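You operate a simulated robot arm through the tools that you are given. There is no shell and no other tool.

The job below is to be done with a simulated robot arm. You get a single attempt, and the scene is never put back.

## Task
Test the grey control box's lamps and step its counter up to 12.
Fine: blue knob to hand first, orange button once, cream button to count, never the purple one; then teal switch on and knob to auto.

It is judged by the outcome, as a careful person would: the job done as asked, and still so three seconds after it is handed in. It fails if anything else is knocked over, pushed out of place, dropped, spilled or broken.

## Robot
A 7-joint arm with a two-finger parallel gripper, fixed in place. Base frame: the origin is at the foot of the arm, x ahead of it, y to its left, z up. Units: cm, rad, N and s.
Its first joint turns from -2.897 to 2.897 rad. Payload 3.43 kg.
Tool frame: the origin (TCP) lies between the finger pads and is the grasp point; the fingertips stand 3.4 cm ahead of it; z points along the fingers, y is the line along which they close. The gripper opens to 12.8 cm. The fingers are 2.4 cm wide and 1.2 cm thick; the gripper's body (4.8 by 13 cm) begins 9.6 cm behind the TCP.
Orientation is that of the tool frame in the base frame, as a unit quaternion [x, y, z, w]. With the fingers straight down and closing along the base's y, the tool's x points along the base's -x, its y along +y and its z along -z.

## Interface
- The arm moves only by the tool play_rows. Its argument "targets" is one flat list of numbers, 7 for each row, row after row: the shift along the base's x, y, z in cm, then the turn, a rotation vector about the base's x, y, z in rad, then the closure, from 0 (fully open) to 1 (shut). In form: [dx, dy, dz, ax, ay, az, grip, dx, dy, dz, ax, ay, az, grip, ...]. A call has 1 to 20 rows; each row shifts and turns the commanded pose from where the row before left it. Each row takes 0.2 s and may step no farther than 5 cm and 0.15 rad from the row before; otherwise, or with a gripper value out of range, the whole call is refused. A pose out of reach is approached as far as the arm can. The call stops where the force on the tool passes 50 N (or 10 N more than at its start, if that is more) or the arm is blocked; 0.2 s more then pass. The fingers move at their own pace (about 15.3 cm/s each) and stop on an object; they squeeze with about 30 N. The grip force told is the motor's: it shows also when the fingers shut on nothing. Time passes only in rows, and 0.2 s behind the last, so rows that do not move let the fingers close. It gives the time, the measured TCP pose, the force on the tool (base axes), the opening and the grip force at its end, in the units of the frame above (readings bear some noise), with the torque about the TCP (base axes, N m) and any sound that the robot's microphone picked up, and new pictures: "views" is both (left out), scene, wrist or none.
- Cameras (640 x 400 px; columns grow to the right, rows downward): "scene" is fixed at [5.04, -64.87, 156.28]; the picture's right is [0.60, -0.80, 0.00], its down [-0.31, -0.23, -0.92] and it looks along [0.74, 0.56, -0.38] (base axes); focal length 334 px, centre (320, 200). "wrist" rides on the gripper at [7.6, -1.1, -16] in the tool frame; the picture's right is [0.15, 0.99, 0.00], its down [-0.88, 0.13, -0.46] and it looks along [-0.45, 0.07, 0.89] (tool axes); focal length 234 px, centre (320, 200).
- locate(camera, pixels): for up to 12 pixels [column, row] of the newest picture of that camera ("zoom" is the newest enlarged one), the place [x, y, z] in the base frame of the surface seen there, good to about 0.2 cm. The clock stands still meanwhile.
- inspect(camera, box): a new picture of the part [left, top, right, bottom] of that camera's present view, enlarged. The clock stands still meanwhile.
- job_done(): hands the job in; it is judged then, once.

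Leave the gripper open and the arm clear of the work at the hand-in unless told otherwise.

The tools are called after "Request:" as name(argument=value, ...) on one line, values as JSON. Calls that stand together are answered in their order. play_rows: Moves the arm, as the interface text tells. Its arguments: {"type":"object","properties":{"targets":{"type":"array"},"views":{"type":"string","enum":["both","scene","wrist","none"]}},"required":["targets"]} The other tools are called the same way: locate (camera, pixels) gives the place of the surface under pixels of a picture; inspect (camera, box) takes an enlarged picture of a part of a camera's view; job_done () hands the job in.

At the start:

```text
time: 0.0
eef_pos: [57.04, -10.71, 132.45]
tool_rot: [0.0, 1.0, -0.001, -0.001]
wrist_force: [0.3, 0.0, 0.0]
moment: [0.05, 0.02, 0.03]
gripper_width: 12.78
gripper_force: 0.1
```

scene: 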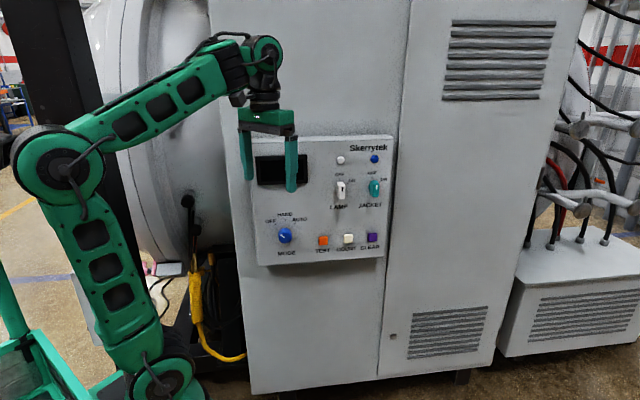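
wrist: 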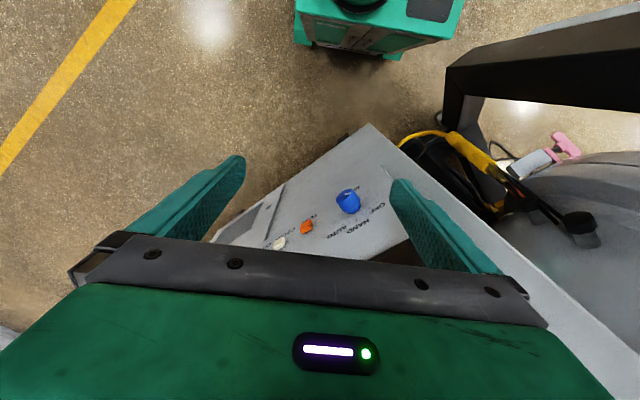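

I see the grey control box in the scene picture, at about columns 250–390 and rows 137–265. I'll enlarge that part to read its labels and controls.

Request:
inspect(camera="scene", box=[240, 125, 400, 275])

Request:
locate(camera="scene", pixels=[[285, 235], [323, 239], [348, 238], [372, 237], [340, 189], [374, 188], [340, 160], [374, 159], [262, 255], [385, 250], [388, 140], [300, 250]])

```text
2.67 times, centred on (320, 200) of scene
```

zoom: 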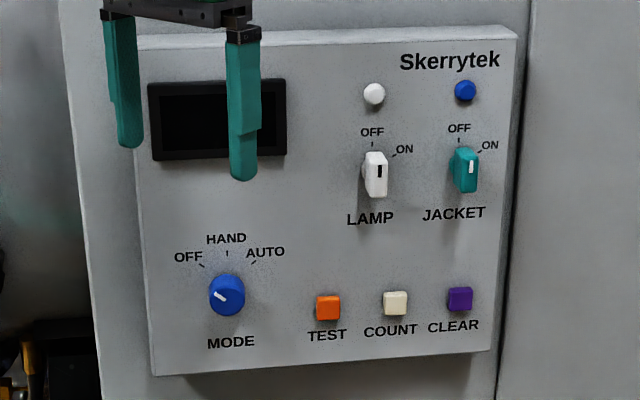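

```text
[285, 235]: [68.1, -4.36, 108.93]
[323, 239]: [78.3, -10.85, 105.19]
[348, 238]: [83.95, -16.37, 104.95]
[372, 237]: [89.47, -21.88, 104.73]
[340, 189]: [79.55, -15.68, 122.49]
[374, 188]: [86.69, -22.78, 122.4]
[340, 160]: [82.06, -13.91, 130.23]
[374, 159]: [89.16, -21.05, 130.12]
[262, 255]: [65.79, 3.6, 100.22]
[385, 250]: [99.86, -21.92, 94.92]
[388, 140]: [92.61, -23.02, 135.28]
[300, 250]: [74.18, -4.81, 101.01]
```

The zoom shows a MODE knob (blue, pointing at OFF), TEST (orange), COUNT (cream), CLEAR (purple), a LAMP switch (white) and a JACKET switch (teal, at OFF). The display is dark. Next I'll measure the panel plane and the controls from points in the zoom.

Request:
locate(camera="zoom", pixels=[[160, 365], [480, 345], [500, 60], [300, 60], [320, 200], [290, 340], [180, 200], [420, 120], [430, 250], [362, 310], [428, 290], [270, 300]])

Request:
locate(camera="zoom", pixels=[[226, 290], [220, 296], [230, 310], [240, 290], [328, 308], [396, 303], [461, 299], [376, 175], [466, 168], [374, 92], [465, 90], [220, 120]])

Request:
inspect(camera="scene", box=[262, 205, 342, 255])

```text
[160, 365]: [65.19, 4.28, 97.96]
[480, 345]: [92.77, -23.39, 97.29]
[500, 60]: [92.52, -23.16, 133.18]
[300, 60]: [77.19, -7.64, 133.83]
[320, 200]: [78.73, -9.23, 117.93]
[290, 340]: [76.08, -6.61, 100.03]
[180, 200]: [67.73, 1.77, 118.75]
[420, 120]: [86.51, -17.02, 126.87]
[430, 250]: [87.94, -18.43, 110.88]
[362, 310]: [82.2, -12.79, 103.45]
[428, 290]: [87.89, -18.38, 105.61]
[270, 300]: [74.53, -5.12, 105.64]
```

```text
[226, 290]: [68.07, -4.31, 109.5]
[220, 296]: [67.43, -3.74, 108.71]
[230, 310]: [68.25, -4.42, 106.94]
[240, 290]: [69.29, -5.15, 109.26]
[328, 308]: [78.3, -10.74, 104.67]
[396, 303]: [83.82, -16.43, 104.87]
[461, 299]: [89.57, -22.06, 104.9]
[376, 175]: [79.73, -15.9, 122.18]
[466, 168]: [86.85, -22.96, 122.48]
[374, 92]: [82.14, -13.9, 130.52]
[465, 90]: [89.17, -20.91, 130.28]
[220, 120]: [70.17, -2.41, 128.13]
```

```text
8.00 times, centred on (302, 230) of scene
```

zoom: 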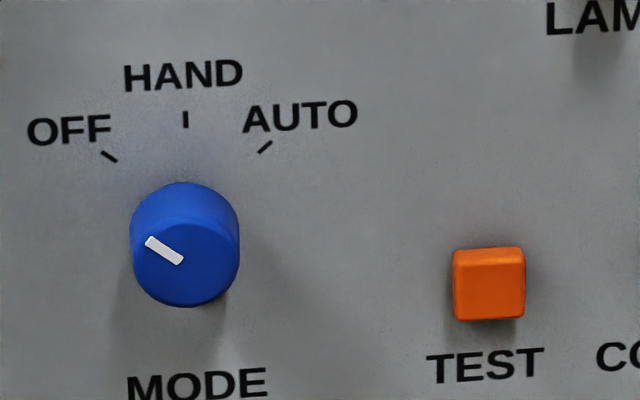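

The panel is vertical and faces along (-0.71, -0.71, 0), with x + y ≈ 69.5. Next I'll measure the knob's ticks and edges in this 8x zoom, to get the turn angles and the knob's size.

Request:
locate(camera="zoom", pixels=[[108, 157], [185, 120], [265, 147], [134, 255], [238, 250], [187, 300], [187, 220], [148, 240], [182, 261], [187, 190], [456, 290], [522, 290]])

Request:
inspect(camera="scene", box=[320, 145, 400, 215])

```text
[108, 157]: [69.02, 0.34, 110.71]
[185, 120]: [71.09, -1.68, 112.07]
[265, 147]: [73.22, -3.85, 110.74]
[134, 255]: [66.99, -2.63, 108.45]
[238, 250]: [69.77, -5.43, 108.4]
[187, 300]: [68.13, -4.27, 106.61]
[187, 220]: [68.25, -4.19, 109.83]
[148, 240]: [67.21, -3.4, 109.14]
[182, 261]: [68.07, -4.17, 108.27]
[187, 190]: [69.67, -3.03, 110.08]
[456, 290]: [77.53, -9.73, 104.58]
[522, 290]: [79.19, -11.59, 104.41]
```

```text
5.71 times, centred on (360, 180) of scene
```

zoom: 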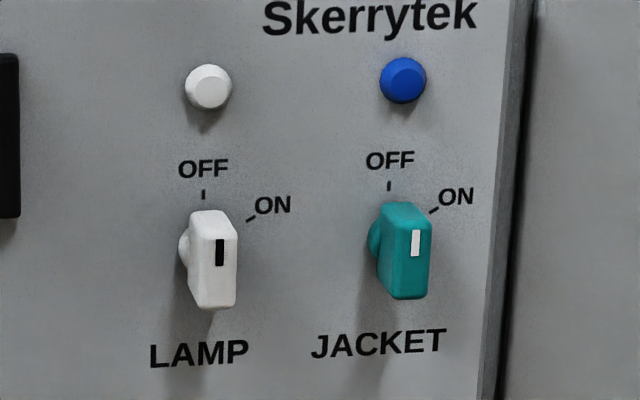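

The OFF, HAND and AUTO ticks sit about 50° apart around a knob centred near u = 51.4, z = 108.3. The knob is about 4 cm across and 4 cm tall. Next I'll measure the teal switch and its ticks in the new zoom.

Request:
locate(camera="zoom", pixels=[[389, 186], [434, 210], [398, 225], [428, 225], [412, 296], [396, 296], [400, 212], [420, 212], [380, 240], [372, 240], [415, 235], [415, 255]])

Request:
locate(camera="zoom", pixels=[[203, 194], [250, 219], [234, 260], [195, 260], [212, 300], [212, 220], [394, 207], [424, 209], [424, 296], [397, 290], [385, 225], [388, 280]])

Request:
inspect(camera="scene", box=[310, 220, 390, 260])

```text
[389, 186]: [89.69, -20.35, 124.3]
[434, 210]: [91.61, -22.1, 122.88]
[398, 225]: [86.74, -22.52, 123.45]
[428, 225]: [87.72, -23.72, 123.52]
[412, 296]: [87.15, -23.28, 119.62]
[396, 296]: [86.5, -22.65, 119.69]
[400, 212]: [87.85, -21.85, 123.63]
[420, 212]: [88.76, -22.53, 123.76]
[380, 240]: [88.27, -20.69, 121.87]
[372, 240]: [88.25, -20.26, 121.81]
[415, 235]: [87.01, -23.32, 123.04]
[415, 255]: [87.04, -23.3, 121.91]
```

```text
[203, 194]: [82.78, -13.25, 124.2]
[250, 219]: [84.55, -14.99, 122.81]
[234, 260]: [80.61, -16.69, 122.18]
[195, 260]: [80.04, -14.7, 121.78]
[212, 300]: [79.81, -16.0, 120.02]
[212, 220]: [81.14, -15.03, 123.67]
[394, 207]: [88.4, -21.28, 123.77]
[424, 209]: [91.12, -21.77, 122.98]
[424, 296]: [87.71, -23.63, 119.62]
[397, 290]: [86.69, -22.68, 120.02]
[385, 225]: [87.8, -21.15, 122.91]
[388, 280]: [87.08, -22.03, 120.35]
```

```text
8.00 times, centred on (350, 240) of scene
```

zoom: 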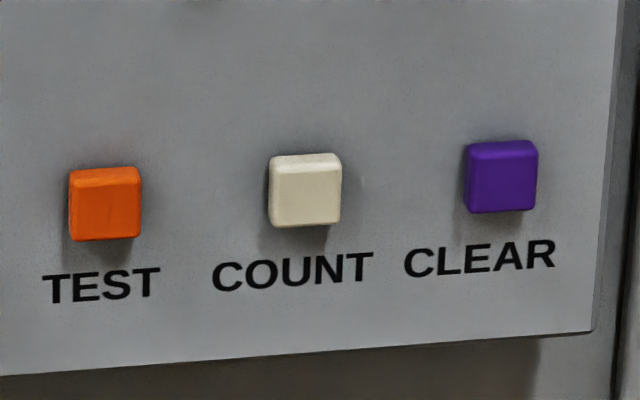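

The teal paddle is about 1.6 cm wide. It is centred near u = 77.9, z = 121.6, and its ON tick is about 60° clockwise from OFF. Next I'll locate the button faces in this zoom.

Request:
locate(camera="zoom", pixels=[[75, 205], [137, 205], [105, 190], [105, 235], [274, 190], [337, 190], [305, 168], [305, 222], [470, 180], [533, 180], [500, 158], [500, 208]])

```text
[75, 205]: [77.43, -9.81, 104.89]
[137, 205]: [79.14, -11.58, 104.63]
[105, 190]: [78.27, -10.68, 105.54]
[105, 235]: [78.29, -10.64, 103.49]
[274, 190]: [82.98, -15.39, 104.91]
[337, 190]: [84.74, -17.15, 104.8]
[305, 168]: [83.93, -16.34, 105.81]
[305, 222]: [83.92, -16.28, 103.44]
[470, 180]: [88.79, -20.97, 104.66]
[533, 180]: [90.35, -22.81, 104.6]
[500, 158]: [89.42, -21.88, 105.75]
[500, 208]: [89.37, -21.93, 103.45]
```

The buttons are about 2.4 cm square and centred near u = 62.9, 70.8 and 78.8 at z ≈ 104.6, with their faces 1.35 cm off the panel. I'll start by turning the tool 45° about the vertical and half closing the fingers. It stays about 16 cm off the panel while it turns.

Request:
play_rows(targets=[0, 0, 0, 0, 0, 0.1309, 0.45, 0, 0, 0, 0, 0, 0.1309, 0.45, 0, 0, 0, 0, 0, 0.1309, 0.45, 0, 0, 0, 0, 0, 0.1309, 0.45, 0, 0, 0, 0, 0, 0.1309, 0.45, 0, 0, 0, 0, 0, 0.1309, 0.45], views="both")

```text
time: 1.4
eef_pos: [55.38, -10.56, 133.06]
tool_rot: [-0.384, 0.923, 0.003, 0.005]
wrist_force: [-0.3, -0.4, 0.6]
moment: [-0.02, 0.0, 0.02]
gripper_width: 7.04
gripper_force: 0.1
```

scene: 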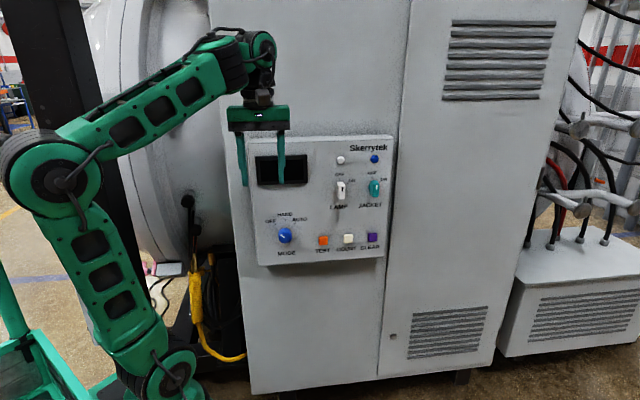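
wrist: 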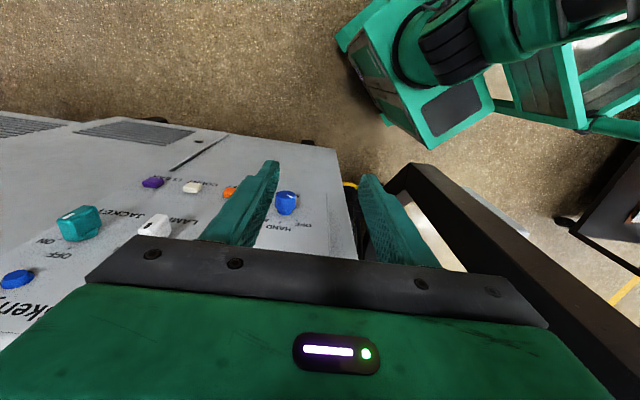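

The yaw worked, though the TCP reads about 1.7 cm away from where I commanded it. I'll tilt the tool half way toward the panel and see how well it follows.

Request:
play_rows(targets=[0, 0, 0, 0, 0, 0, 0.45, -1, -1, -1, 0.10098, -0.10098, 0, 0.45, -1, -1, -1, 0.10098, -0.10098, 0, 0.45, 0, 0, -1, 0.10098, -0.10098, 0, 0.45, 0, 0, -1, 0.10098, -0.10098, 0, 0.45, 0, 0, -1, 0.10098, -0.10098, 0, 0.45, 0, 0, 0, 0, 0, 0, 0.45], views="both")

```text
time: 3.0
eef_pos: [53.43, -12.57, 128.02]
tool_rot: [-0.358, 0.863, 0.137, 0.328]
wrist_force: [0.3, 0.2, 0.6]
moment: [-0.01, 0.01, 0.02]
gripper_width: 7.05
gripper_force: 0.1
```

scene: 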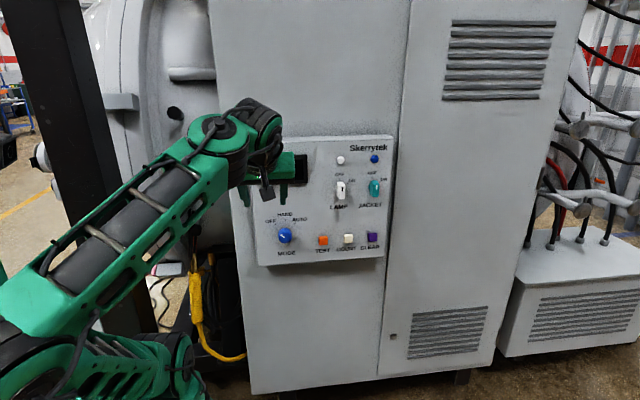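
wrist: 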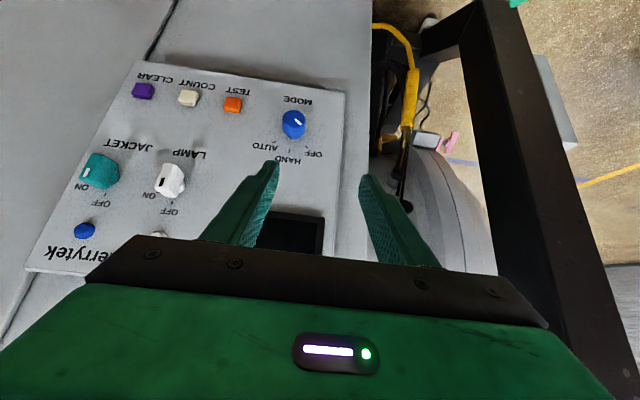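

The tool follows with a constant offset of about -1.6, 0.1, 0.6 cm, so I'll steer by the measured pose. The wrist view now shows the whole panel upside down. Next I'll finish the tilt and come to about 14 cm in front of the knob.

Request:
play_rows(targets=[1.3, 0.18, -3.28, 0.10098, -0.10098, 0, 0.45, 1.3, 0.18, -3.28, 0.10098, -0.10098, 0, 0.45, 1.3, 0.18, -3.28, 0.10098, -0.10098, 0, 0.45, 1.3, 0.18, -3.28, 0.10098, -0.10098, 0, 0.45, 1.3, 0.18, -3.28, 0.10098, -0.10098, 0, 0.45, 1.3, 0.18, -3.28, 0.10098, -0.10098, 0, 0.45, 0, 0, 0, 0, 0, 0, 0.45], views="both")

```text
time: 4.6
eef_pos: [63.07, -11.76, 107.61]
tool_rot: [-0.275, 0.653, 0.281, 0.647]
wrist_force: [0.0, -0.7, -1.1]
moment: [0.01, 0.02, 0.06]
gripper_width: 7.06
gripper_force: 0.0
out of reach, approached as far as the arm can: row 6
```

scene: 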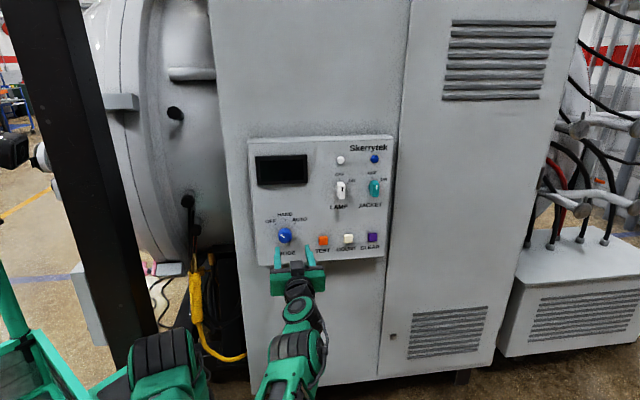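
wrist: 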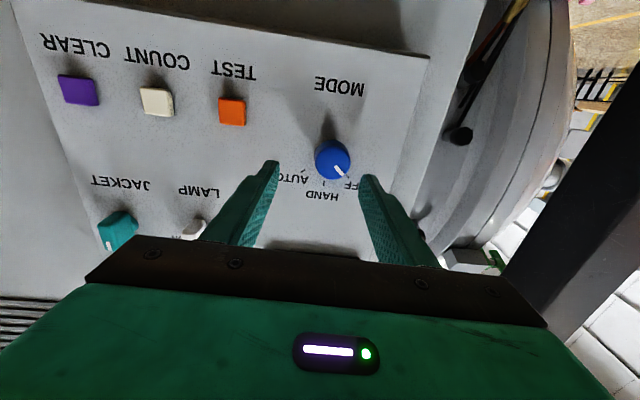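

The tool is now level and square to the panel, in front of the knob, at d ≈ 12.9, u ≈ 52.9 and z = 107.6. The arm comes from below, so the scene view of the panel is clear. The call reported the last row as out of reach, so I'll line up with the knob in small steps and check that it follows.

Request:
play_rows(targets=[-0.55, 0.6, 0.35, 0, 0, 0, 0.45, -0.55, 0.6, 0.35, 0, 0, 0, 0.45, 0.7, 0.65, 0, 0, 0, 0, 0.45, 0.7, 0.65, 0, 0, 0, 0, 0.45, 0, 0, 0, 0, 0, 0, 0.45], views="both")

```text
time: 5.8
eef_pos: [63.32, -10.81, 109.59]
tool_rot: [-0.27, 0.649, 0.277, 0.655]
wrist_force: [0.6, 0.8, 0.0]
moment: [-0.02, -0.03, 0.01]
gripper_width: 7.01
gripper_force: 0.1
out of reach, approached as far as the arm can: row 1, 2
```

scene: 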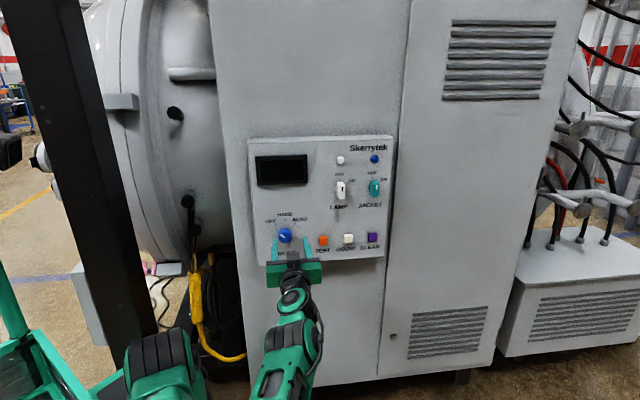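
wrist: 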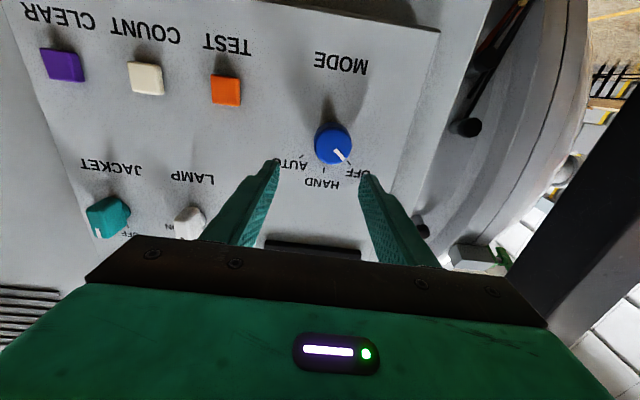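

The measured pose is now d ≈ 11.2, u ≈ 52.4 and z = 109.6, which is a bit off the command. I'll let it rest for a few rows to see whether that is lag.

Request:
play_rows(targets=[0, 0, 0, 0, 0, 0, 0.45, 0, 0, 0, 0, 0, 0, 0.45, 0, 0, 0, 0, 0, 0, 0.45], views="wrist")

```text
time: 6.6
eef_pos: [63.28, -10.74, 109.58]
tool_rot: [-0.271, 0.65, 0.276, 0.654]
wrist_force: [0.1, 0.1, -0.7]
moment: [0.0, 0.01, 0.01]
gripper_width: 7.04
gripper_force: 0.0
```

wrist: 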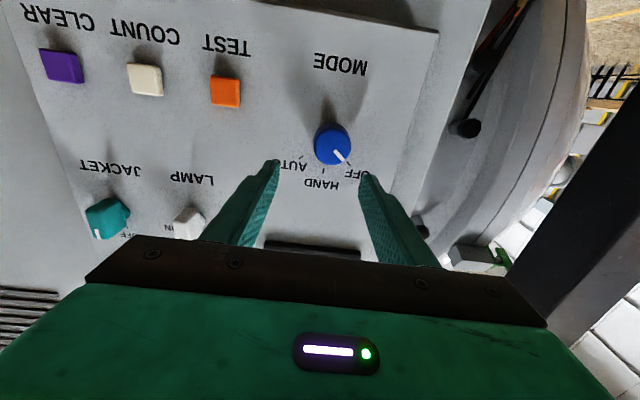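

The pose is steady, so this isn't lag. I'll check it independently by locating the fingertips, near (275,166) and (367,180), and the knob face in the wrist picture.

Request:
locate(camera="wrist", pixels=[[273, 168], [276, 165], [367, 181], [370, 184], [333, 140], [345, 158], [320, 135], [348, 140], [225, 90], [145, 78], [300, 160], [324, 168]])

Request:
locate(camera="scene", pixels=[[285, 235], [277, 243], [309, 243], [277, 248], [309, 248], [293, 272], [278, 220], [286, 222], [298, 225], [323, 239], [290, 240], [305, 255]])

```text
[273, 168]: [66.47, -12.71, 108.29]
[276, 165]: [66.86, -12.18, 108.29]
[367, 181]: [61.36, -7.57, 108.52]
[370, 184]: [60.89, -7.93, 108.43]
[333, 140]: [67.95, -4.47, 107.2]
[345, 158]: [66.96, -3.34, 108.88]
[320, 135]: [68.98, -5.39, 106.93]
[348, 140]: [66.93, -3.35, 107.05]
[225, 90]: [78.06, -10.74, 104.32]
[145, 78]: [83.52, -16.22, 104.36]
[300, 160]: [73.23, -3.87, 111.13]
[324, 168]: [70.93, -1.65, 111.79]
```

```text
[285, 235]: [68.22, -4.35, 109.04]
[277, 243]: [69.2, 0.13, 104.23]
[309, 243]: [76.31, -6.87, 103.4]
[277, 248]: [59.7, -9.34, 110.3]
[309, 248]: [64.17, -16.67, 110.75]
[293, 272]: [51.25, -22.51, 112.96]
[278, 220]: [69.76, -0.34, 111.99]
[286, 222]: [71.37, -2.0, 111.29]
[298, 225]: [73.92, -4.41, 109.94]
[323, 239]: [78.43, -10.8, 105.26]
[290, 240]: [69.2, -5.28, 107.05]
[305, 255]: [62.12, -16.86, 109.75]
```

The fingertips agree with the measured pose, so that reading is true. The TCP is at d ≈ 12, u ≈ 52.3 and z = 109.6. I'll correct by about -0.9 cm in u and -1.3 cm in z, and watch how it follows.

Request:
play_rows(targets=[-0.33, 0.33, -0.64, 0, 0, 0, 0.45, -0.33, 0.33, -0.64, 0, 0, 0, 0.45, 0, 0, 0, 0, 0, 0, 0.45], views="none")

```text
time: 7.4
eef_pos: [63.5, -10.85, 108.81]
tool_rot: [-0.271, 0.651, 0.275, 0.654]
wrist_force: [-1.5, 0.0, 0.3]
moment: [-0.01, -0.01, 0.0]
gripper_width: 7.04
gripper_force: 0.1
out of reach, approached as far as the arm can: row 1, 2
```

Both rows were reported out of reach and u didn't shift, so some joint is at its limit in this posture. I'll test a small roll about the approach axis, clockwise as seen from the front, which is also the way the knob turns. The tip is 8 cm clear of the panel.

Request:
play_rows(targets=[0, 0, 0, 0.1, 0.1, 0, 0.45, 0, 0, 0, 0.1, 0.1, 0, 0.45, 0, 0, 0, 0, 0, 0, 0.45], views="scene")

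```text
time: 8.2
eef_pos: [63.62, -11.17, 109.01]
tool_rot: [-0.174, 0.681, 0.364, 0.611]
wrist_force: [-0.1, 0.4, 0.8]
moment: [-0.01, -0.03, -0.03]
gripper_width: 7.05
gripper_force: 0.1
```

scene: 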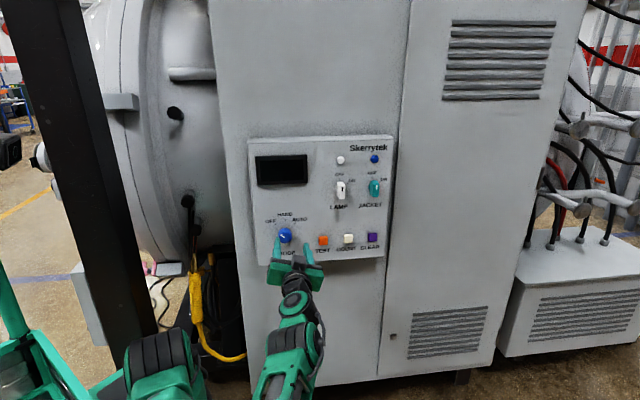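

That roll followed exactly and the tool axis now points squarely at the panel. It reads u ≈ 52.9 and z = 109.0, so I'll try the alignment move again from here.

Request:
play_rows(targets=[-0.5, 0.5, -0.35, 0, 0, 0, 0.45, -0.5, 0.5, -0.35, 0, 0, 0, 0.45, 0, 0, 0, 0, 0, 0, 0.45], views="none")

```text
time: 9.0
eef_pos: [63.61, -11.11, 108.92]
tool_rot: [-0.174, 0.682, 0.363, 0.61]
wrist_force: [-0.7, 0.5, 0.3]
moment: [-0.01, 0.0, 0.0]
gripper_width: 7.03
gripper_force: 0.2
out of reach, approached as far as the arm can: row 1, 2
```

That was blocked again toward -u and -z. To understand which joint limits it, I'll take the places of the arm's links in the scene picture.

Request:
locate(camera="scene", pixels=[[160, 350], [200, 375], [300, 350], [285, 385], [320, 335], [297, 300], [292, 282], [293, 268], [20, 345], [150, 390], [110, 390], [5, 290]])

Request:
inspect(camera="scene", box=[0, 230, 340, 400])

Request:
inspect(camera="wrist", box=[0, 0, 640, 400])

```text
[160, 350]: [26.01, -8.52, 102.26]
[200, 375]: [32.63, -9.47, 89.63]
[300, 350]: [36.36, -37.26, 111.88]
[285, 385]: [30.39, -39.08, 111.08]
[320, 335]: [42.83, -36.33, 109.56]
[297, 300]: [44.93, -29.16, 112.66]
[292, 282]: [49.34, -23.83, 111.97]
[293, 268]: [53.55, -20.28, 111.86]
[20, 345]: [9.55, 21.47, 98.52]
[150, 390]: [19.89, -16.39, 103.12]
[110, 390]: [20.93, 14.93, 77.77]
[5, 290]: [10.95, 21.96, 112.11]
```

```text
1.88 times, centred on (170, 315) of scene
```

zoom: 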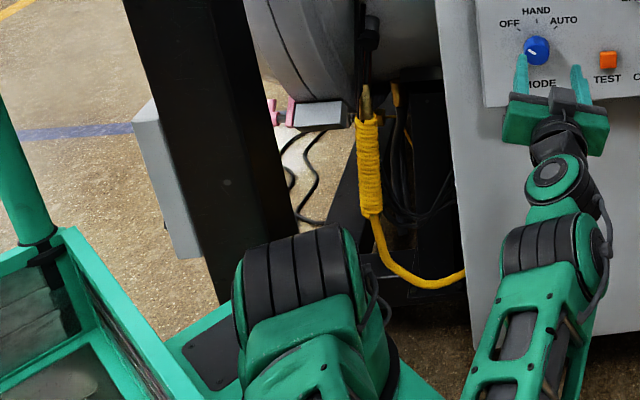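

```text
1.00 times, centred on (320, 200) of wrist (not enlarged: the box is as wide or as high as the picture)
```

zoom: 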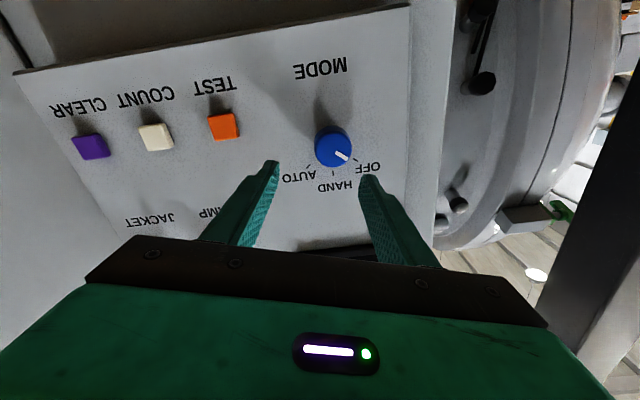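

The upper arm is folded with the elbow low and to the right, so the fold is probably what limits it. Forward moves worked earlier. I'll go 2.5 cm forward, which leaves the tips about 6 cm off the panel and clear of the 4 cm knob, and then try sideways again.

Request:
play_rows(targets=[0.9, 0.9, 0, 0, 0, 0, 0.45, 0.9, 0.9, 0, 0, 0, 0, 0.45, -0.3, 0.3, 0, 0, 0, 0, 0.45, -0.3, 0.3, 0, 0, 0, 0, 0.45, 0, 0, 0, 0, 0, 0, 0.45], views="none")

```text
time: 10.2
eef_pos: [64.76, -9.4, 109.25]
tool_rot: [-0.174, 0.681, 0.361, 0.613]
wrist_force: [-0.2, 0.0, 0.5]
moment: [0.02, 0.01, 0.01]
gripper_width: 7.03
gripper_force: 0.0
out of reach, approached as far as the arm can: row 3, 4
```

It only shifted partly, to u ≈ 52.4 at d = 10. I'll take more points on the shoulder drum and the forearm to understand the posture before choosing a different one. This costs no time.

Request:
inspect(camera="scene", box=[0, 200, 340, 400])

Request:
locate(camera="scene", pixels=[[130, 350], [145, 335], [165, 332], [185, 335], [195, 360], [205, 385], [160, 380], [130, 385], [180, 350], [60, 395], [220, 397], [100, 397]])

```text
1.88 times, centred on (170, 300) of scene
```

zoom: 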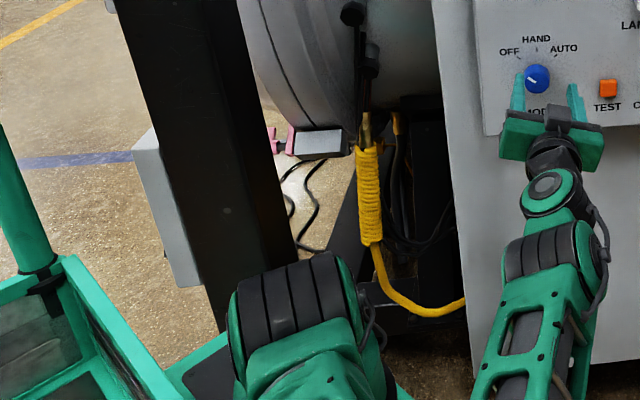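

```text
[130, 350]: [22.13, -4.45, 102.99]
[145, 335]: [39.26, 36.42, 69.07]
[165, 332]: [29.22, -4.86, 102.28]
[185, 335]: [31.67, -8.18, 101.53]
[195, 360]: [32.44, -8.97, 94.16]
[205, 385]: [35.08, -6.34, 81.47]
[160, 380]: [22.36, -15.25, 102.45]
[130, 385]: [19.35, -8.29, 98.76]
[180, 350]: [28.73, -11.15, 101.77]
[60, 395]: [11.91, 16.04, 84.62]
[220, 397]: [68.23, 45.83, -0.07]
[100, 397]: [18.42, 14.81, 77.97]
```

The knob lies close in front of the shoulder, so the arm is tightly folded there. The reachable u shrinks as I move forward. I'll open the fingers a bit more to 9 cm and advance to d ≈ 8, keeping the tips in front of the knob face and nudging toward -u and -z.

Request:
play_rows(targets=[0.6, 0.8, -0.2, 0, 0, 0, 0.3, 0.6, 0.8, -0.2, 0, 0, 0, 0.3, 0, 0, 0, 0, 0, 0, 0.3], views="both")

```text
time: 11.0
eef_pos: [66.32, -7.88, 108.86]
tool_rot: [-0.174, 0.681, 0.362, 0.612]
wrist_force: [-0.4, 0.1, 0.2]
moment: [0.01, -0.02, 0.0]
gripper_width: 8.95
gripper_force: 0.2
```

scene: 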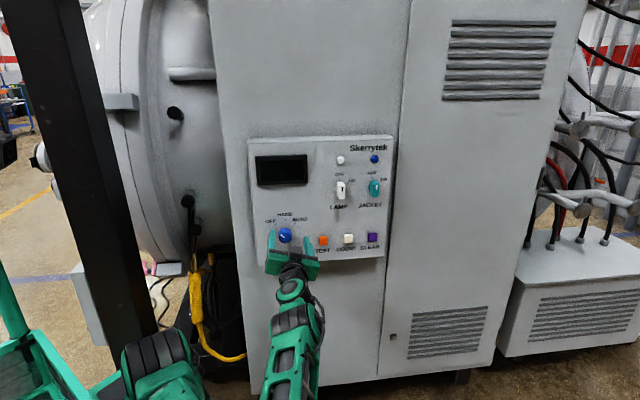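
wrist: 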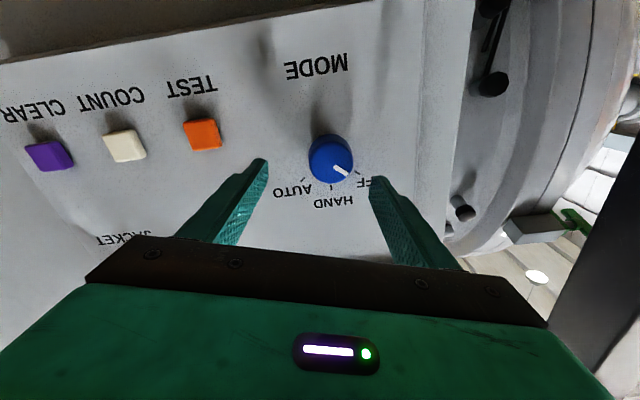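

The tool is now at d ≈ 7.8, u ≈ 52.5 and z = 108.9 with no reach warning. I'll try the sideways correction again here.

Request:
play_rows(targets=[-0.35, 0.35, -0.25, 0, 0, 0, 0.3, -0.35, 0.35, -0.25, 0, 0, 0, 0.3, 0, 0, 0, 0, 0, 0, 0.3], views="none")

```text
time: 11.8
eef_pos: [66.37, -7.89, 108.97]
tool_rot: [-0.174, 0.681, 0.362, 0.612]
wrist_force: [0.2, 0.3, 0.1]
moment: [0.03, 0.04, -0.03]
gripper_width: 8.97
gripper_force: 0.0
out of reach, approached as far as the arm can: row 1, 2
```

Nothing moved, so that direction is blocked here. I'll test the two parts separately, starting with straight down by 0.5 cm.

Request:
play_rows(targets=[0, 0, -0.5, 0, 0, 0, 0.3, 0, 0, 0, 0, 0, 0, 0.3], views="none")

Request:
play_rows(targets=[-0.35, 0.35, 0, 0, 0, 0, 0.3, 0, 0, 0, 0, 0, 0, 0.3], views="none")

```text
time: 12.4
eef_pos: [66.39, -7.96, 108.51]
tool_rot: [-0.176, 0.681, 0.361, 0.612]
wrist_force: [0.6, 0.1, 0.9]
moment: [0.03, 0.01, -0.01]
gripper_width: 8.95
gripper_force: 0.1
```

```text
time: 13.0
eef_pos: [66.42, -7.74, 108.65]
tool_rot: [-0.175, 0.681, 0.362, 0.612]
wrist_force: [0.5, -0.8, -0.7]
moment: [0.01, 0.03, -0.03]
gripper_width: 8.94
gripper_force: 0.1
out of reach, approached as far as the arm can: row 1
```

Down works and sideways doesn't. I'll test whether turning the tool's heading by 0.1 rad frees the sideways move.

Request:
play_rows(targets=[0, 0, 0, 0, 0, 0.1, 0.3, -0.35, 0.35, 0, 0, 0, 0, 0.3, 0, 0, 0, 0, 0, 0, 0.3], views="none")

```text
time: 13.8
eef_pos: [66.03, -7.38, 108.67]
tool_rot: [-0.206, 0.672, 0.391, 0.594]
wrist_force: [0.0, 0.1, -0.9]
moment: [-0.01, 0.01, -0.01]
gripper_width: 8.95
gripper_force: 0.0
```

A heading turn of 0.1 rad freed it, and u is now 51.9. That fits an elbow-fold limit, where the wrist can't come nearer to the shoulder. A heading error of about 3° should be enough and is harmless for gripping a round knob. Next I'll align to u ≈ 51.4 and z ≈ 108.3, then take half of the heading turn back.

Request:
play_rows(targets=[-0.36, 0.36, -0.3, 0, 0, 0, 0.3, 0, 0, 0, 0, 0, -0.04, 0.3, 0, 0, 0, 0, 0, 0, 0.3], views="wrist")

```text
time: 14.6
eef_pos: [65.64, -7.07, 108.3]
tool_rot: [-0.193, 0.676, 0.379, 0.602]
wrist_force: [-0.2, 0.6, 0.7]
moment: [-0.02, 0.01, 0.0]
gripper_width: 8.96
gripper_force: 0.0
```

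wrist: 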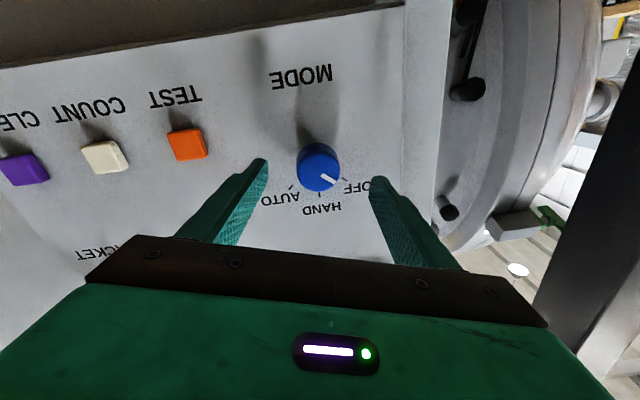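

It's aligned: u = 51.4, z = 108.3, heading 48.2°. Before gripping I'll check, in free space, that the wrist can roll the full 50° clockwise from here.

Request:
play_rows(targets=[0, 0, 0, 0.0973, 0.1087, 0, 0.3, 0, 0, 0, 0.0973, 0.1087, 0, 0.3, 0, 0, 0, 0.0973, 0.1087, 0, 0.3, 0, 0, 0, 0.0973, 0.1087, 0, 0.3, 0, 0, 0, 0.0973, 0.1087, 0, 0.3, 0, 0, 0, 0.0973, 0.1087, 0, 0.3, 0, 0, 0, 0, 0, 0, 0.3], views="wrist")

```text
time: 16.2
eef_pos: [65.62, -7.02, 108.43]
tool_rot: [0.115, 0.695, 0.596, 0.385]
wrist_force: [0.4, -0.2, 0.9]
moment: [-0.02, -0.03, -0.01]
gripper_width: 8.96
gripper_force: 0.0
```

wrist: 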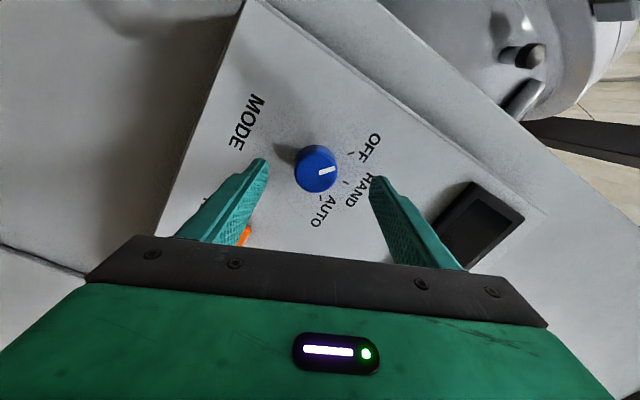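

The roll was tracked fully with the TCP staying put. Next I'll roll back and then advance straight toward the panel to d ≈ 4.6, so the tips stop about 1.2 cm short of the panel on either side of the knob.

Request:
play_rows(targets=[0, 0, 0, -0.0973, -0.1087, 0, 0.3, 0, 0, 0, -0.0973, -0.1087, 0, 0.3, 0, 0, 0, -0.0973, -0.1087, 0, 0.3, 0, 0, 0, -0.0973, -0.1087, 0, 0.3, 0, 0, 0, -0.0973, -0.1087, 0, 0.3, 0, 0, 0, -0.0973, -0.1087, 0, 0.3, 0, 0, 0, 0, 0, 0, 0.3], views="none")

Request:
play_rows(targets=[0.55, 0.55, 0, 0, 0, 0, 0.3, 0.55, 0.55, 0, 0, 0, 0, 0.3, 0.55, 0.55, 0, 0, 0, 0, 0.3, 0.55, 0.55, 0, 0, 0, 0, 0.3, 0, 0, 0, 0, 0, 0, 0.3], views="both")

```text
time: 17.8
eef_pos: [65.68, -6.9, 108.24]
tool_rot: [-0.193, 0.676, 0.379, 0.602]
wrist_force: [0.1, 0.0, -0.1]
moment: [0.04, -0.02, 0.01]
gripper_width: 8.97
gripper_force: 0.1
```

```text
time: 19.0
eef_pos: [68.07, -4.93, 108.19]
tool_rot: [-0.194, 0.676, 0.38, 0.601]
wrist_force: [-0.4, -0.3, -0.1]
moment: [0.01, 0.01, -0.01]
gripper_width: 8.97
gripper_force: 0.1
```

scene: 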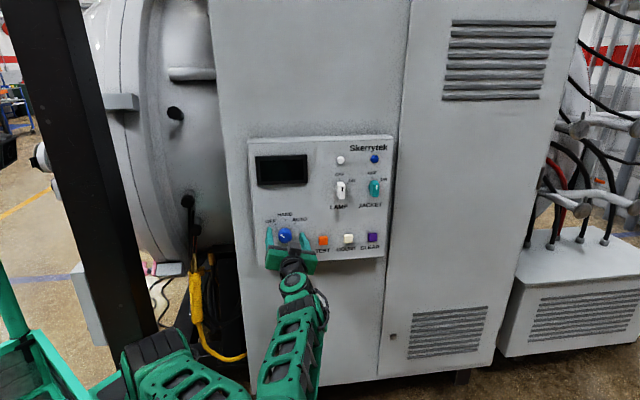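
wrist: 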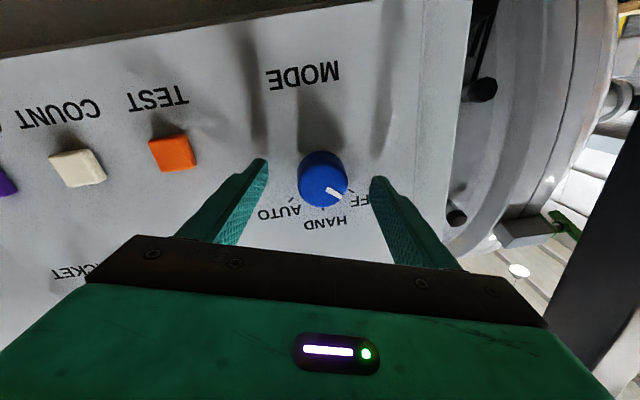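

The tips straddle the knob at d ≈ 4.5 and u ≈ 51.5, about 1.1 cm off the panel. Next I'll close on the knob and read the width and force.

Request:
play_rows(targets=[0, 0, 0, 0, 0, 0, 0.6, 0, 0, 0, 0, 0, 0, 0.8, 0, 0, 0, 0, 0, 0, 1.0, 0, 0, 0, 0, 0, 0, 1.0], views="wrist")

```text
time: 20.0
eef_pos: [67.9, -4.9, 108.55]
tool_rot: [-0.195, 0.675, 0.38, 0.601]
wrist_force: [-7.4, 6.1, 2.3]
moment: [-0.15, 0.18, -1.13]
gripper_width: 4.32
gripper_force: 45.4
```

wrist: 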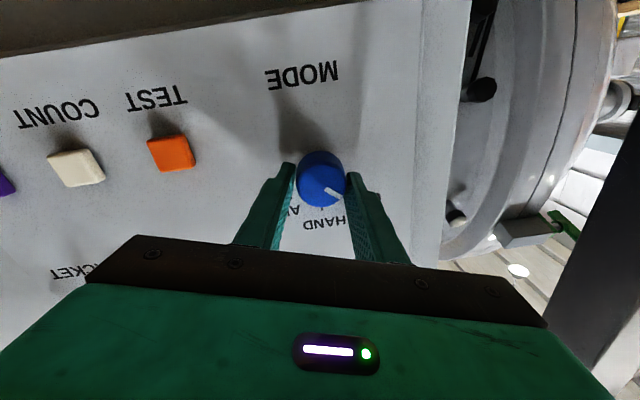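

The fingers hold the knob at 4.3 cm width with a small side force. Next I'll turn it clockwise by 25° and look at the pointer.

Request:
play_rows(targets=[0, 0, 0, 0.0973, 0.1087, 0, 1.0, 0, 0, 0, 0.0973, 0.1087, 0, 1.0, 0, 0, 0, 0.0973, 0.1087, 0, 1.0, 0, 0, 0, 0, 0, 0, 1.0], views="both")

Request:
inspect(camera="scene", box=[245, 130, 395, 270])

```text
time: 21.0
eef_pos: [68.11, -5.01, 108.23]
tool_rot: [-0.038, 0.703, 0.498, 0.506]
wrist_force: [3.1, -6.0, -3.5]
moment: [-0.71, 0.66, -1.42]
gripper_width: 4.27
gripper_force: 45.1
```

scene: 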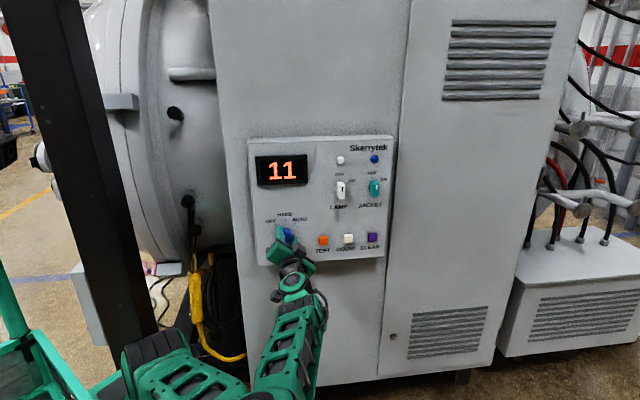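
wrist: 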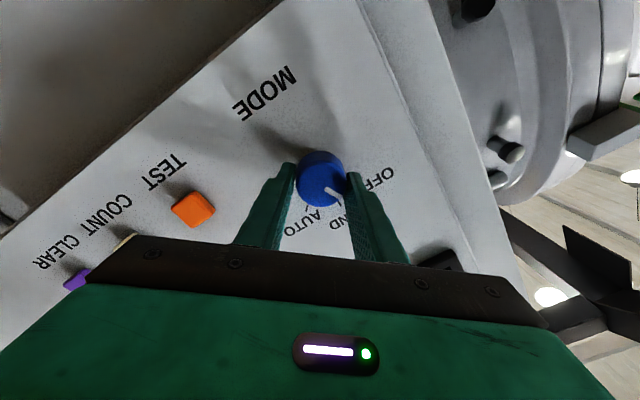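

```text
2.86 times, centred on (320, 200) of scene
```

zoom: 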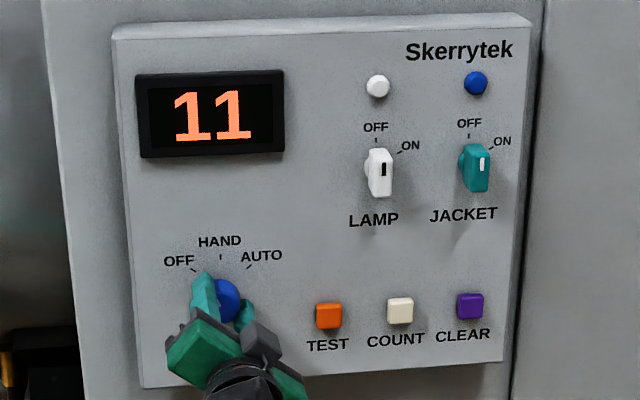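

The display lit up and reads 11, and the knob turns with the fingers without slipping. I'll turn the remaining 25° to reach HAND.

Request:
play_rows(targets=[0, 0, 0, 0.0973, 0.1087, 0, 1.0, 0, 0, 0, 0.0973, 0.1087, 0, 1.0, 0, 0, 0, 0.0973, 0.1087, 0, 1.0, 0, 0, 0, 0, 0, 0, 1.0], views="both")

Request:
inspect(camera="wrist", box=[220, 100, 420, 260])

```text
time: 22.0
eef_pos: [68.24, -5.0, 108.23]
tool_rot: [0.117, 0.696, 0.593, 0.387]
wrist_force: [32.5, -9.1, -18.7]
moment: [-1.21, 0.96, -0.99]
gripper_width: 4.2
gripper_force: 45.4
```

scene: 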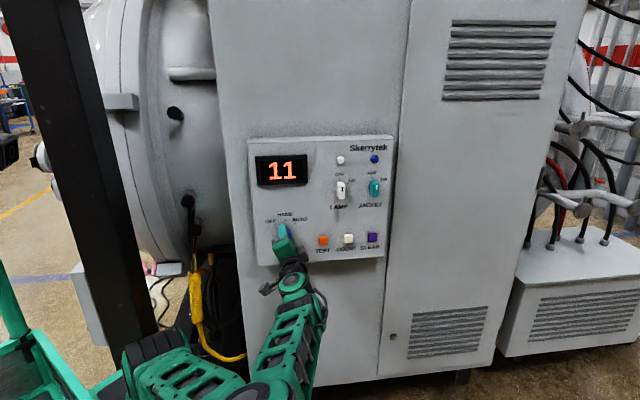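
wrist: 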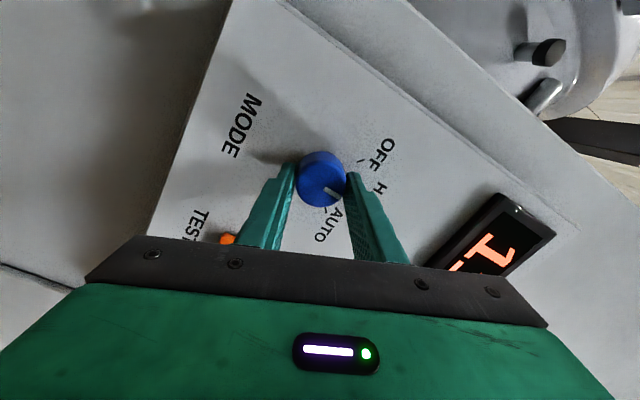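

```text
2.50 times, centred on (320, 180) of wrist
```

zoom: 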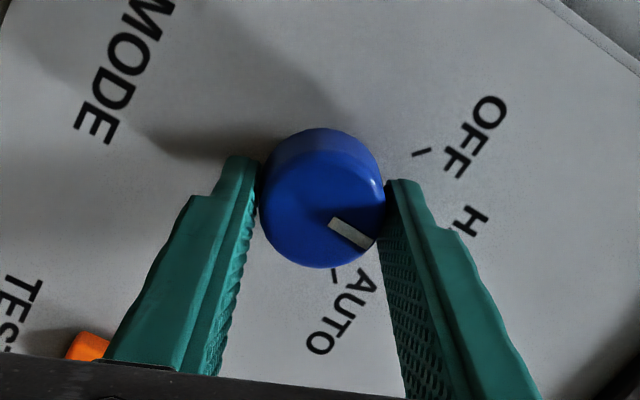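

The display still reads 11. The side force has risen to about 38 N, so I'll measure the pointer's true angle from the zoom, with its ends near (335,225) and (368,244), before I do anything more.

Request:
locate(camera="zoom", pixels=[[334, 224], [350, 234], [367, 243], [420, 152], [333, 274], [318, 200], [270, 200], [320, 262], [370, 190], [318, 140], [285, 160], [360, 160]])

```text
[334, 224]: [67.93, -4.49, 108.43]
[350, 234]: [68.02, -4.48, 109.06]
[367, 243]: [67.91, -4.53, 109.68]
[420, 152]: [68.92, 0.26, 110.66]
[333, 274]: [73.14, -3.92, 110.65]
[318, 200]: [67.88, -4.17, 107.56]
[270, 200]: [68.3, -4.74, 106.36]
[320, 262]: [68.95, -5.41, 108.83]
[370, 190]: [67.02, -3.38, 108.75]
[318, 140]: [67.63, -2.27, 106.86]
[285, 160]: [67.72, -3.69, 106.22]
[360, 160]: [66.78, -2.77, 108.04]
```

The pointer is exactly vertical (both ends at u = 51.2), so the knob is at HAND. I'll release it by opening the fingers without moving the arm, then check.

Request:
play_rows(targets=[0, 0, 0, 0, 0, 0, 0.6, 0, 0, 0, 0, 0, 0, 0.3, 0, 0, 0, 0, 0, 0, 0.3], views="wrist")

Request:
inspect(camera="wrist", box=[220, 100, 420, 260])

```text
time: 22.8
eef_pos: [67.88, -4.83, 108.45]
tool_rot: [0.115, 0.695, 0.595, 0.387]
wrist_force: [-1.2, 0.0, 0.6]
moment: [0.02, 0.0, 0.02]
gripper_width: 8.98
gripper_force: 0.0
```

wrist: 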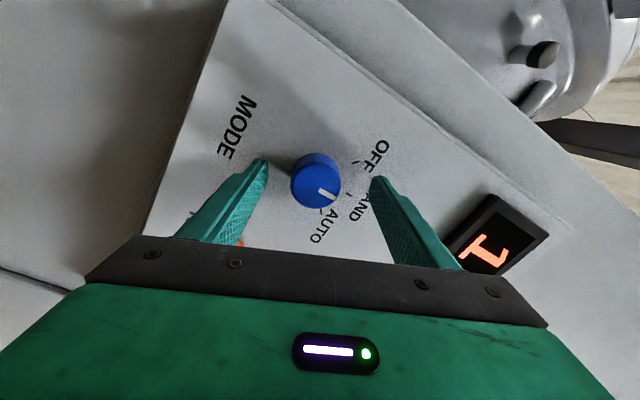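

```text
2.50 times, centred on (320, 180) of wrist
```

zoom: 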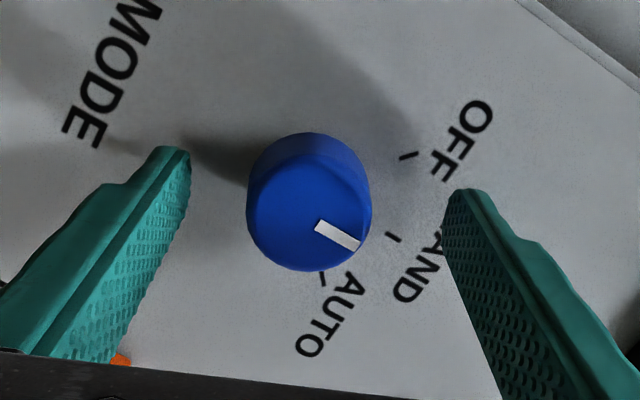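

The pointer stays at HAND after release. Next I'll back straight out about 5 cm, then move across in front of the orange TEST button. On the way I'll undo the roll, square the heading and close the fingers.

Request:
play_rows(targets=[-0.7, -0.7, 0, 0, 0, 0, 0.3, -0.7, -0.7, 0, 0, 0, 0, 0.3, -0.7, -0.7, 0, 0, 0, 0, 0.3, -0.7, -0.7, 0, 0, 0, 0, 0.3, -0.7, -0.7, 0, 0, 0, 0, 0.3, 1.0, -1.0, -0.46, -0.1, -0.1045, -0.007, 0.5, 1.0, -1.0, -0.46, -0.1, -0.1045, -0.007, 0.7, 1.0, -1.0, -0.46, -0.1, -0.1045, -0.007, 1.0, 1.0, -1.0, -0.46, -0.1, -0.1045, -0.007, 1.0, 1.0, -1.0, -0.46, -0.1, -0.1045, -0.007, 1.0, 1.0, -1.0, -0.46, -0.1, -0.1045, -0.007, 1.0, 1.0, -1.0, -0.46, -0.1, -0.1045, -0.007, 1.0, 1.0, -1.0, -0.46, -0.1, -0.1045, -0.007, 1.0, 0, 0, 0, 0, 0, 0, 1.0], views="both")

```text
time: 25.8
eef_pos: [72.39, -16.42, 104.71]
tool_rot: [-0.269, 0.65, 0.272, 0.657]
wrist_force: [0.0, -0.3, 0.0]
moment: [0.03, 0.0, -0.01]
gripper_width: 0.0
gripper_force: 30.5
```

scene: 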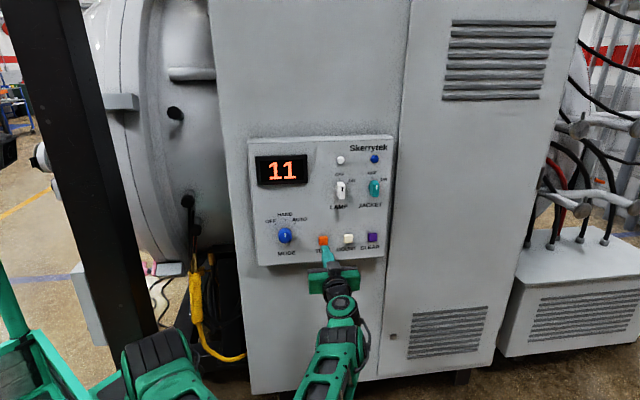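
wrist: 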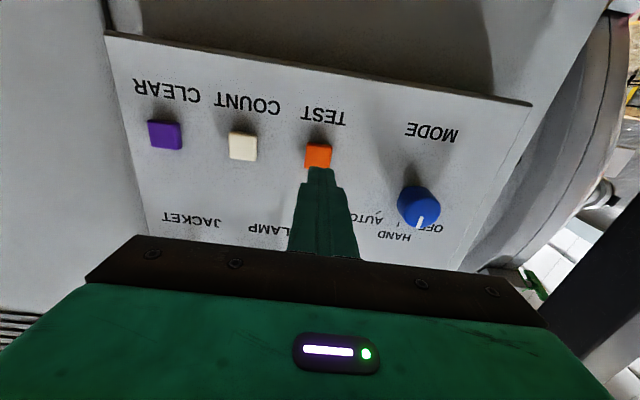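

The tool sits square in front of TEST at u = 62.8, z = 104.7 and d = 9.6, with the fingers shut. The display still reads 11. I'll advance to about 0.7 cm off the button face and check the knob in a zoom.

Request:
play_rows(targets=[0.6, 0.6, 0, 0, 0, 0, 1.0, 0.6, 0.6, 0, 0, 0, 0, 1.0, 0.6, 0.6, 0, 0, 0, 0, 1.0, 0.6, 0.6, 0, 0, 0, 0, 1.0, 0.55, 0.55, 0, 0, 0, 0, 1.0, 0, 0, 0, 0, 0, 0, 1.0], views="both")

Request:
inspect(camera="scene", box=[245, 130, 395, 270])

```text
time: 27.2
eef_pos: [75.35, -13.36, 104.63]
tool_rot: [-0.268, 0.651, 0.271, 0.657]
wrist_force: [0.6, -0.5, -0.2]
moment: [0.05, 0.03, 0.06]
gripper_width: 0.0
gripper_force: 29.8
```

scene: 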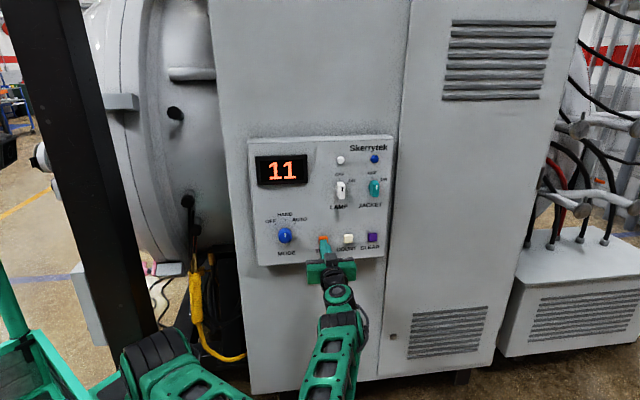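
wrist: 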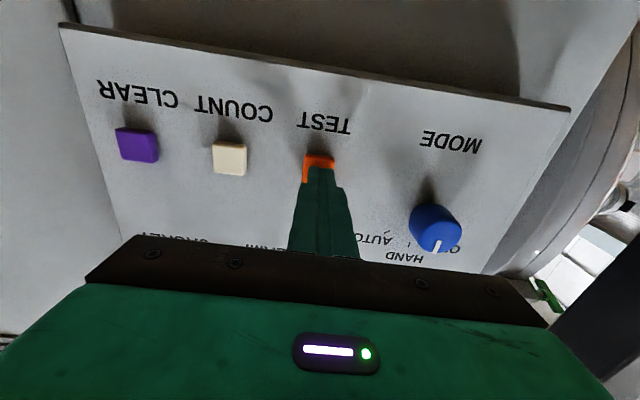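

```text
2.86 times, centred on (320, 200) of scene
```

zoom: 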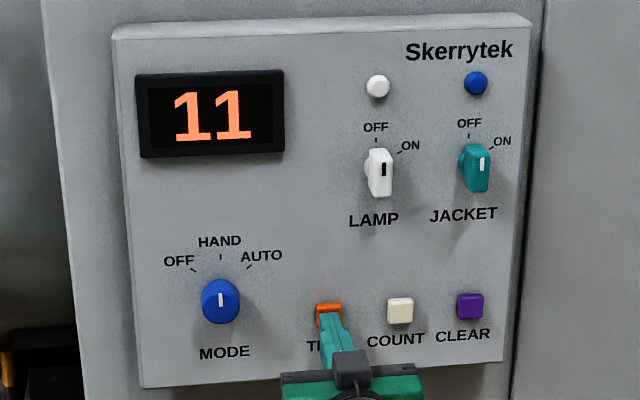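

The zoom confirms the knob is at HAND and the display reads 11. The tip is about 0.55 cm from the orange button. I'll press slowly, advancing up to 1 cm in 0.2 cm steps.

Request:
play_rows(targets=[0.14, 0.14, 0, 0, 0, 0, 1.0, 0.14, 0.14, 0, 0, 0, 0, 1.0, 0.14, 0.14, 0, 0, 0, 0, 1.0, 0.14, 0.14, 0, 0, 0, 0, 1.0, 0.14, 0.14, 0, 0, 0, 0, 1.0], views="scene")

Request:
inspect(camera="scene", box=[245, 130, 395, 270])

```text
time: 28.4
eef_pos: [75.93, -12.75, 104.64]
tool_rot: [-0.268, 0.65, 0.271, 0.657]
wrist_force: [-3.0, -1.3, 1.3]
moment: [0.02, 0.03, 0.08]
gripper_width: 0.0
gripper_force: 29.7
heard: click
```

scene: 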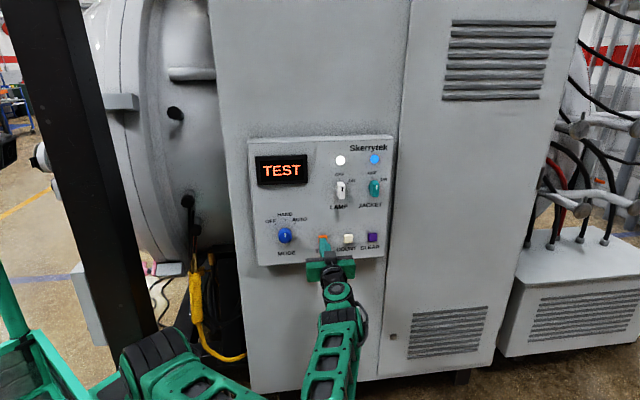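

```text
2.86 times, centred on (320, 200) of scene
```

zoom: 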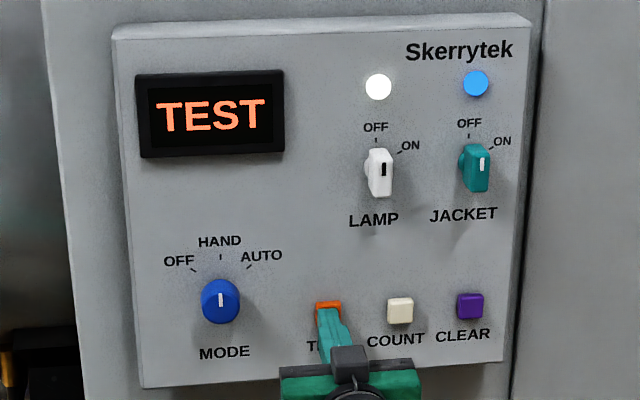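

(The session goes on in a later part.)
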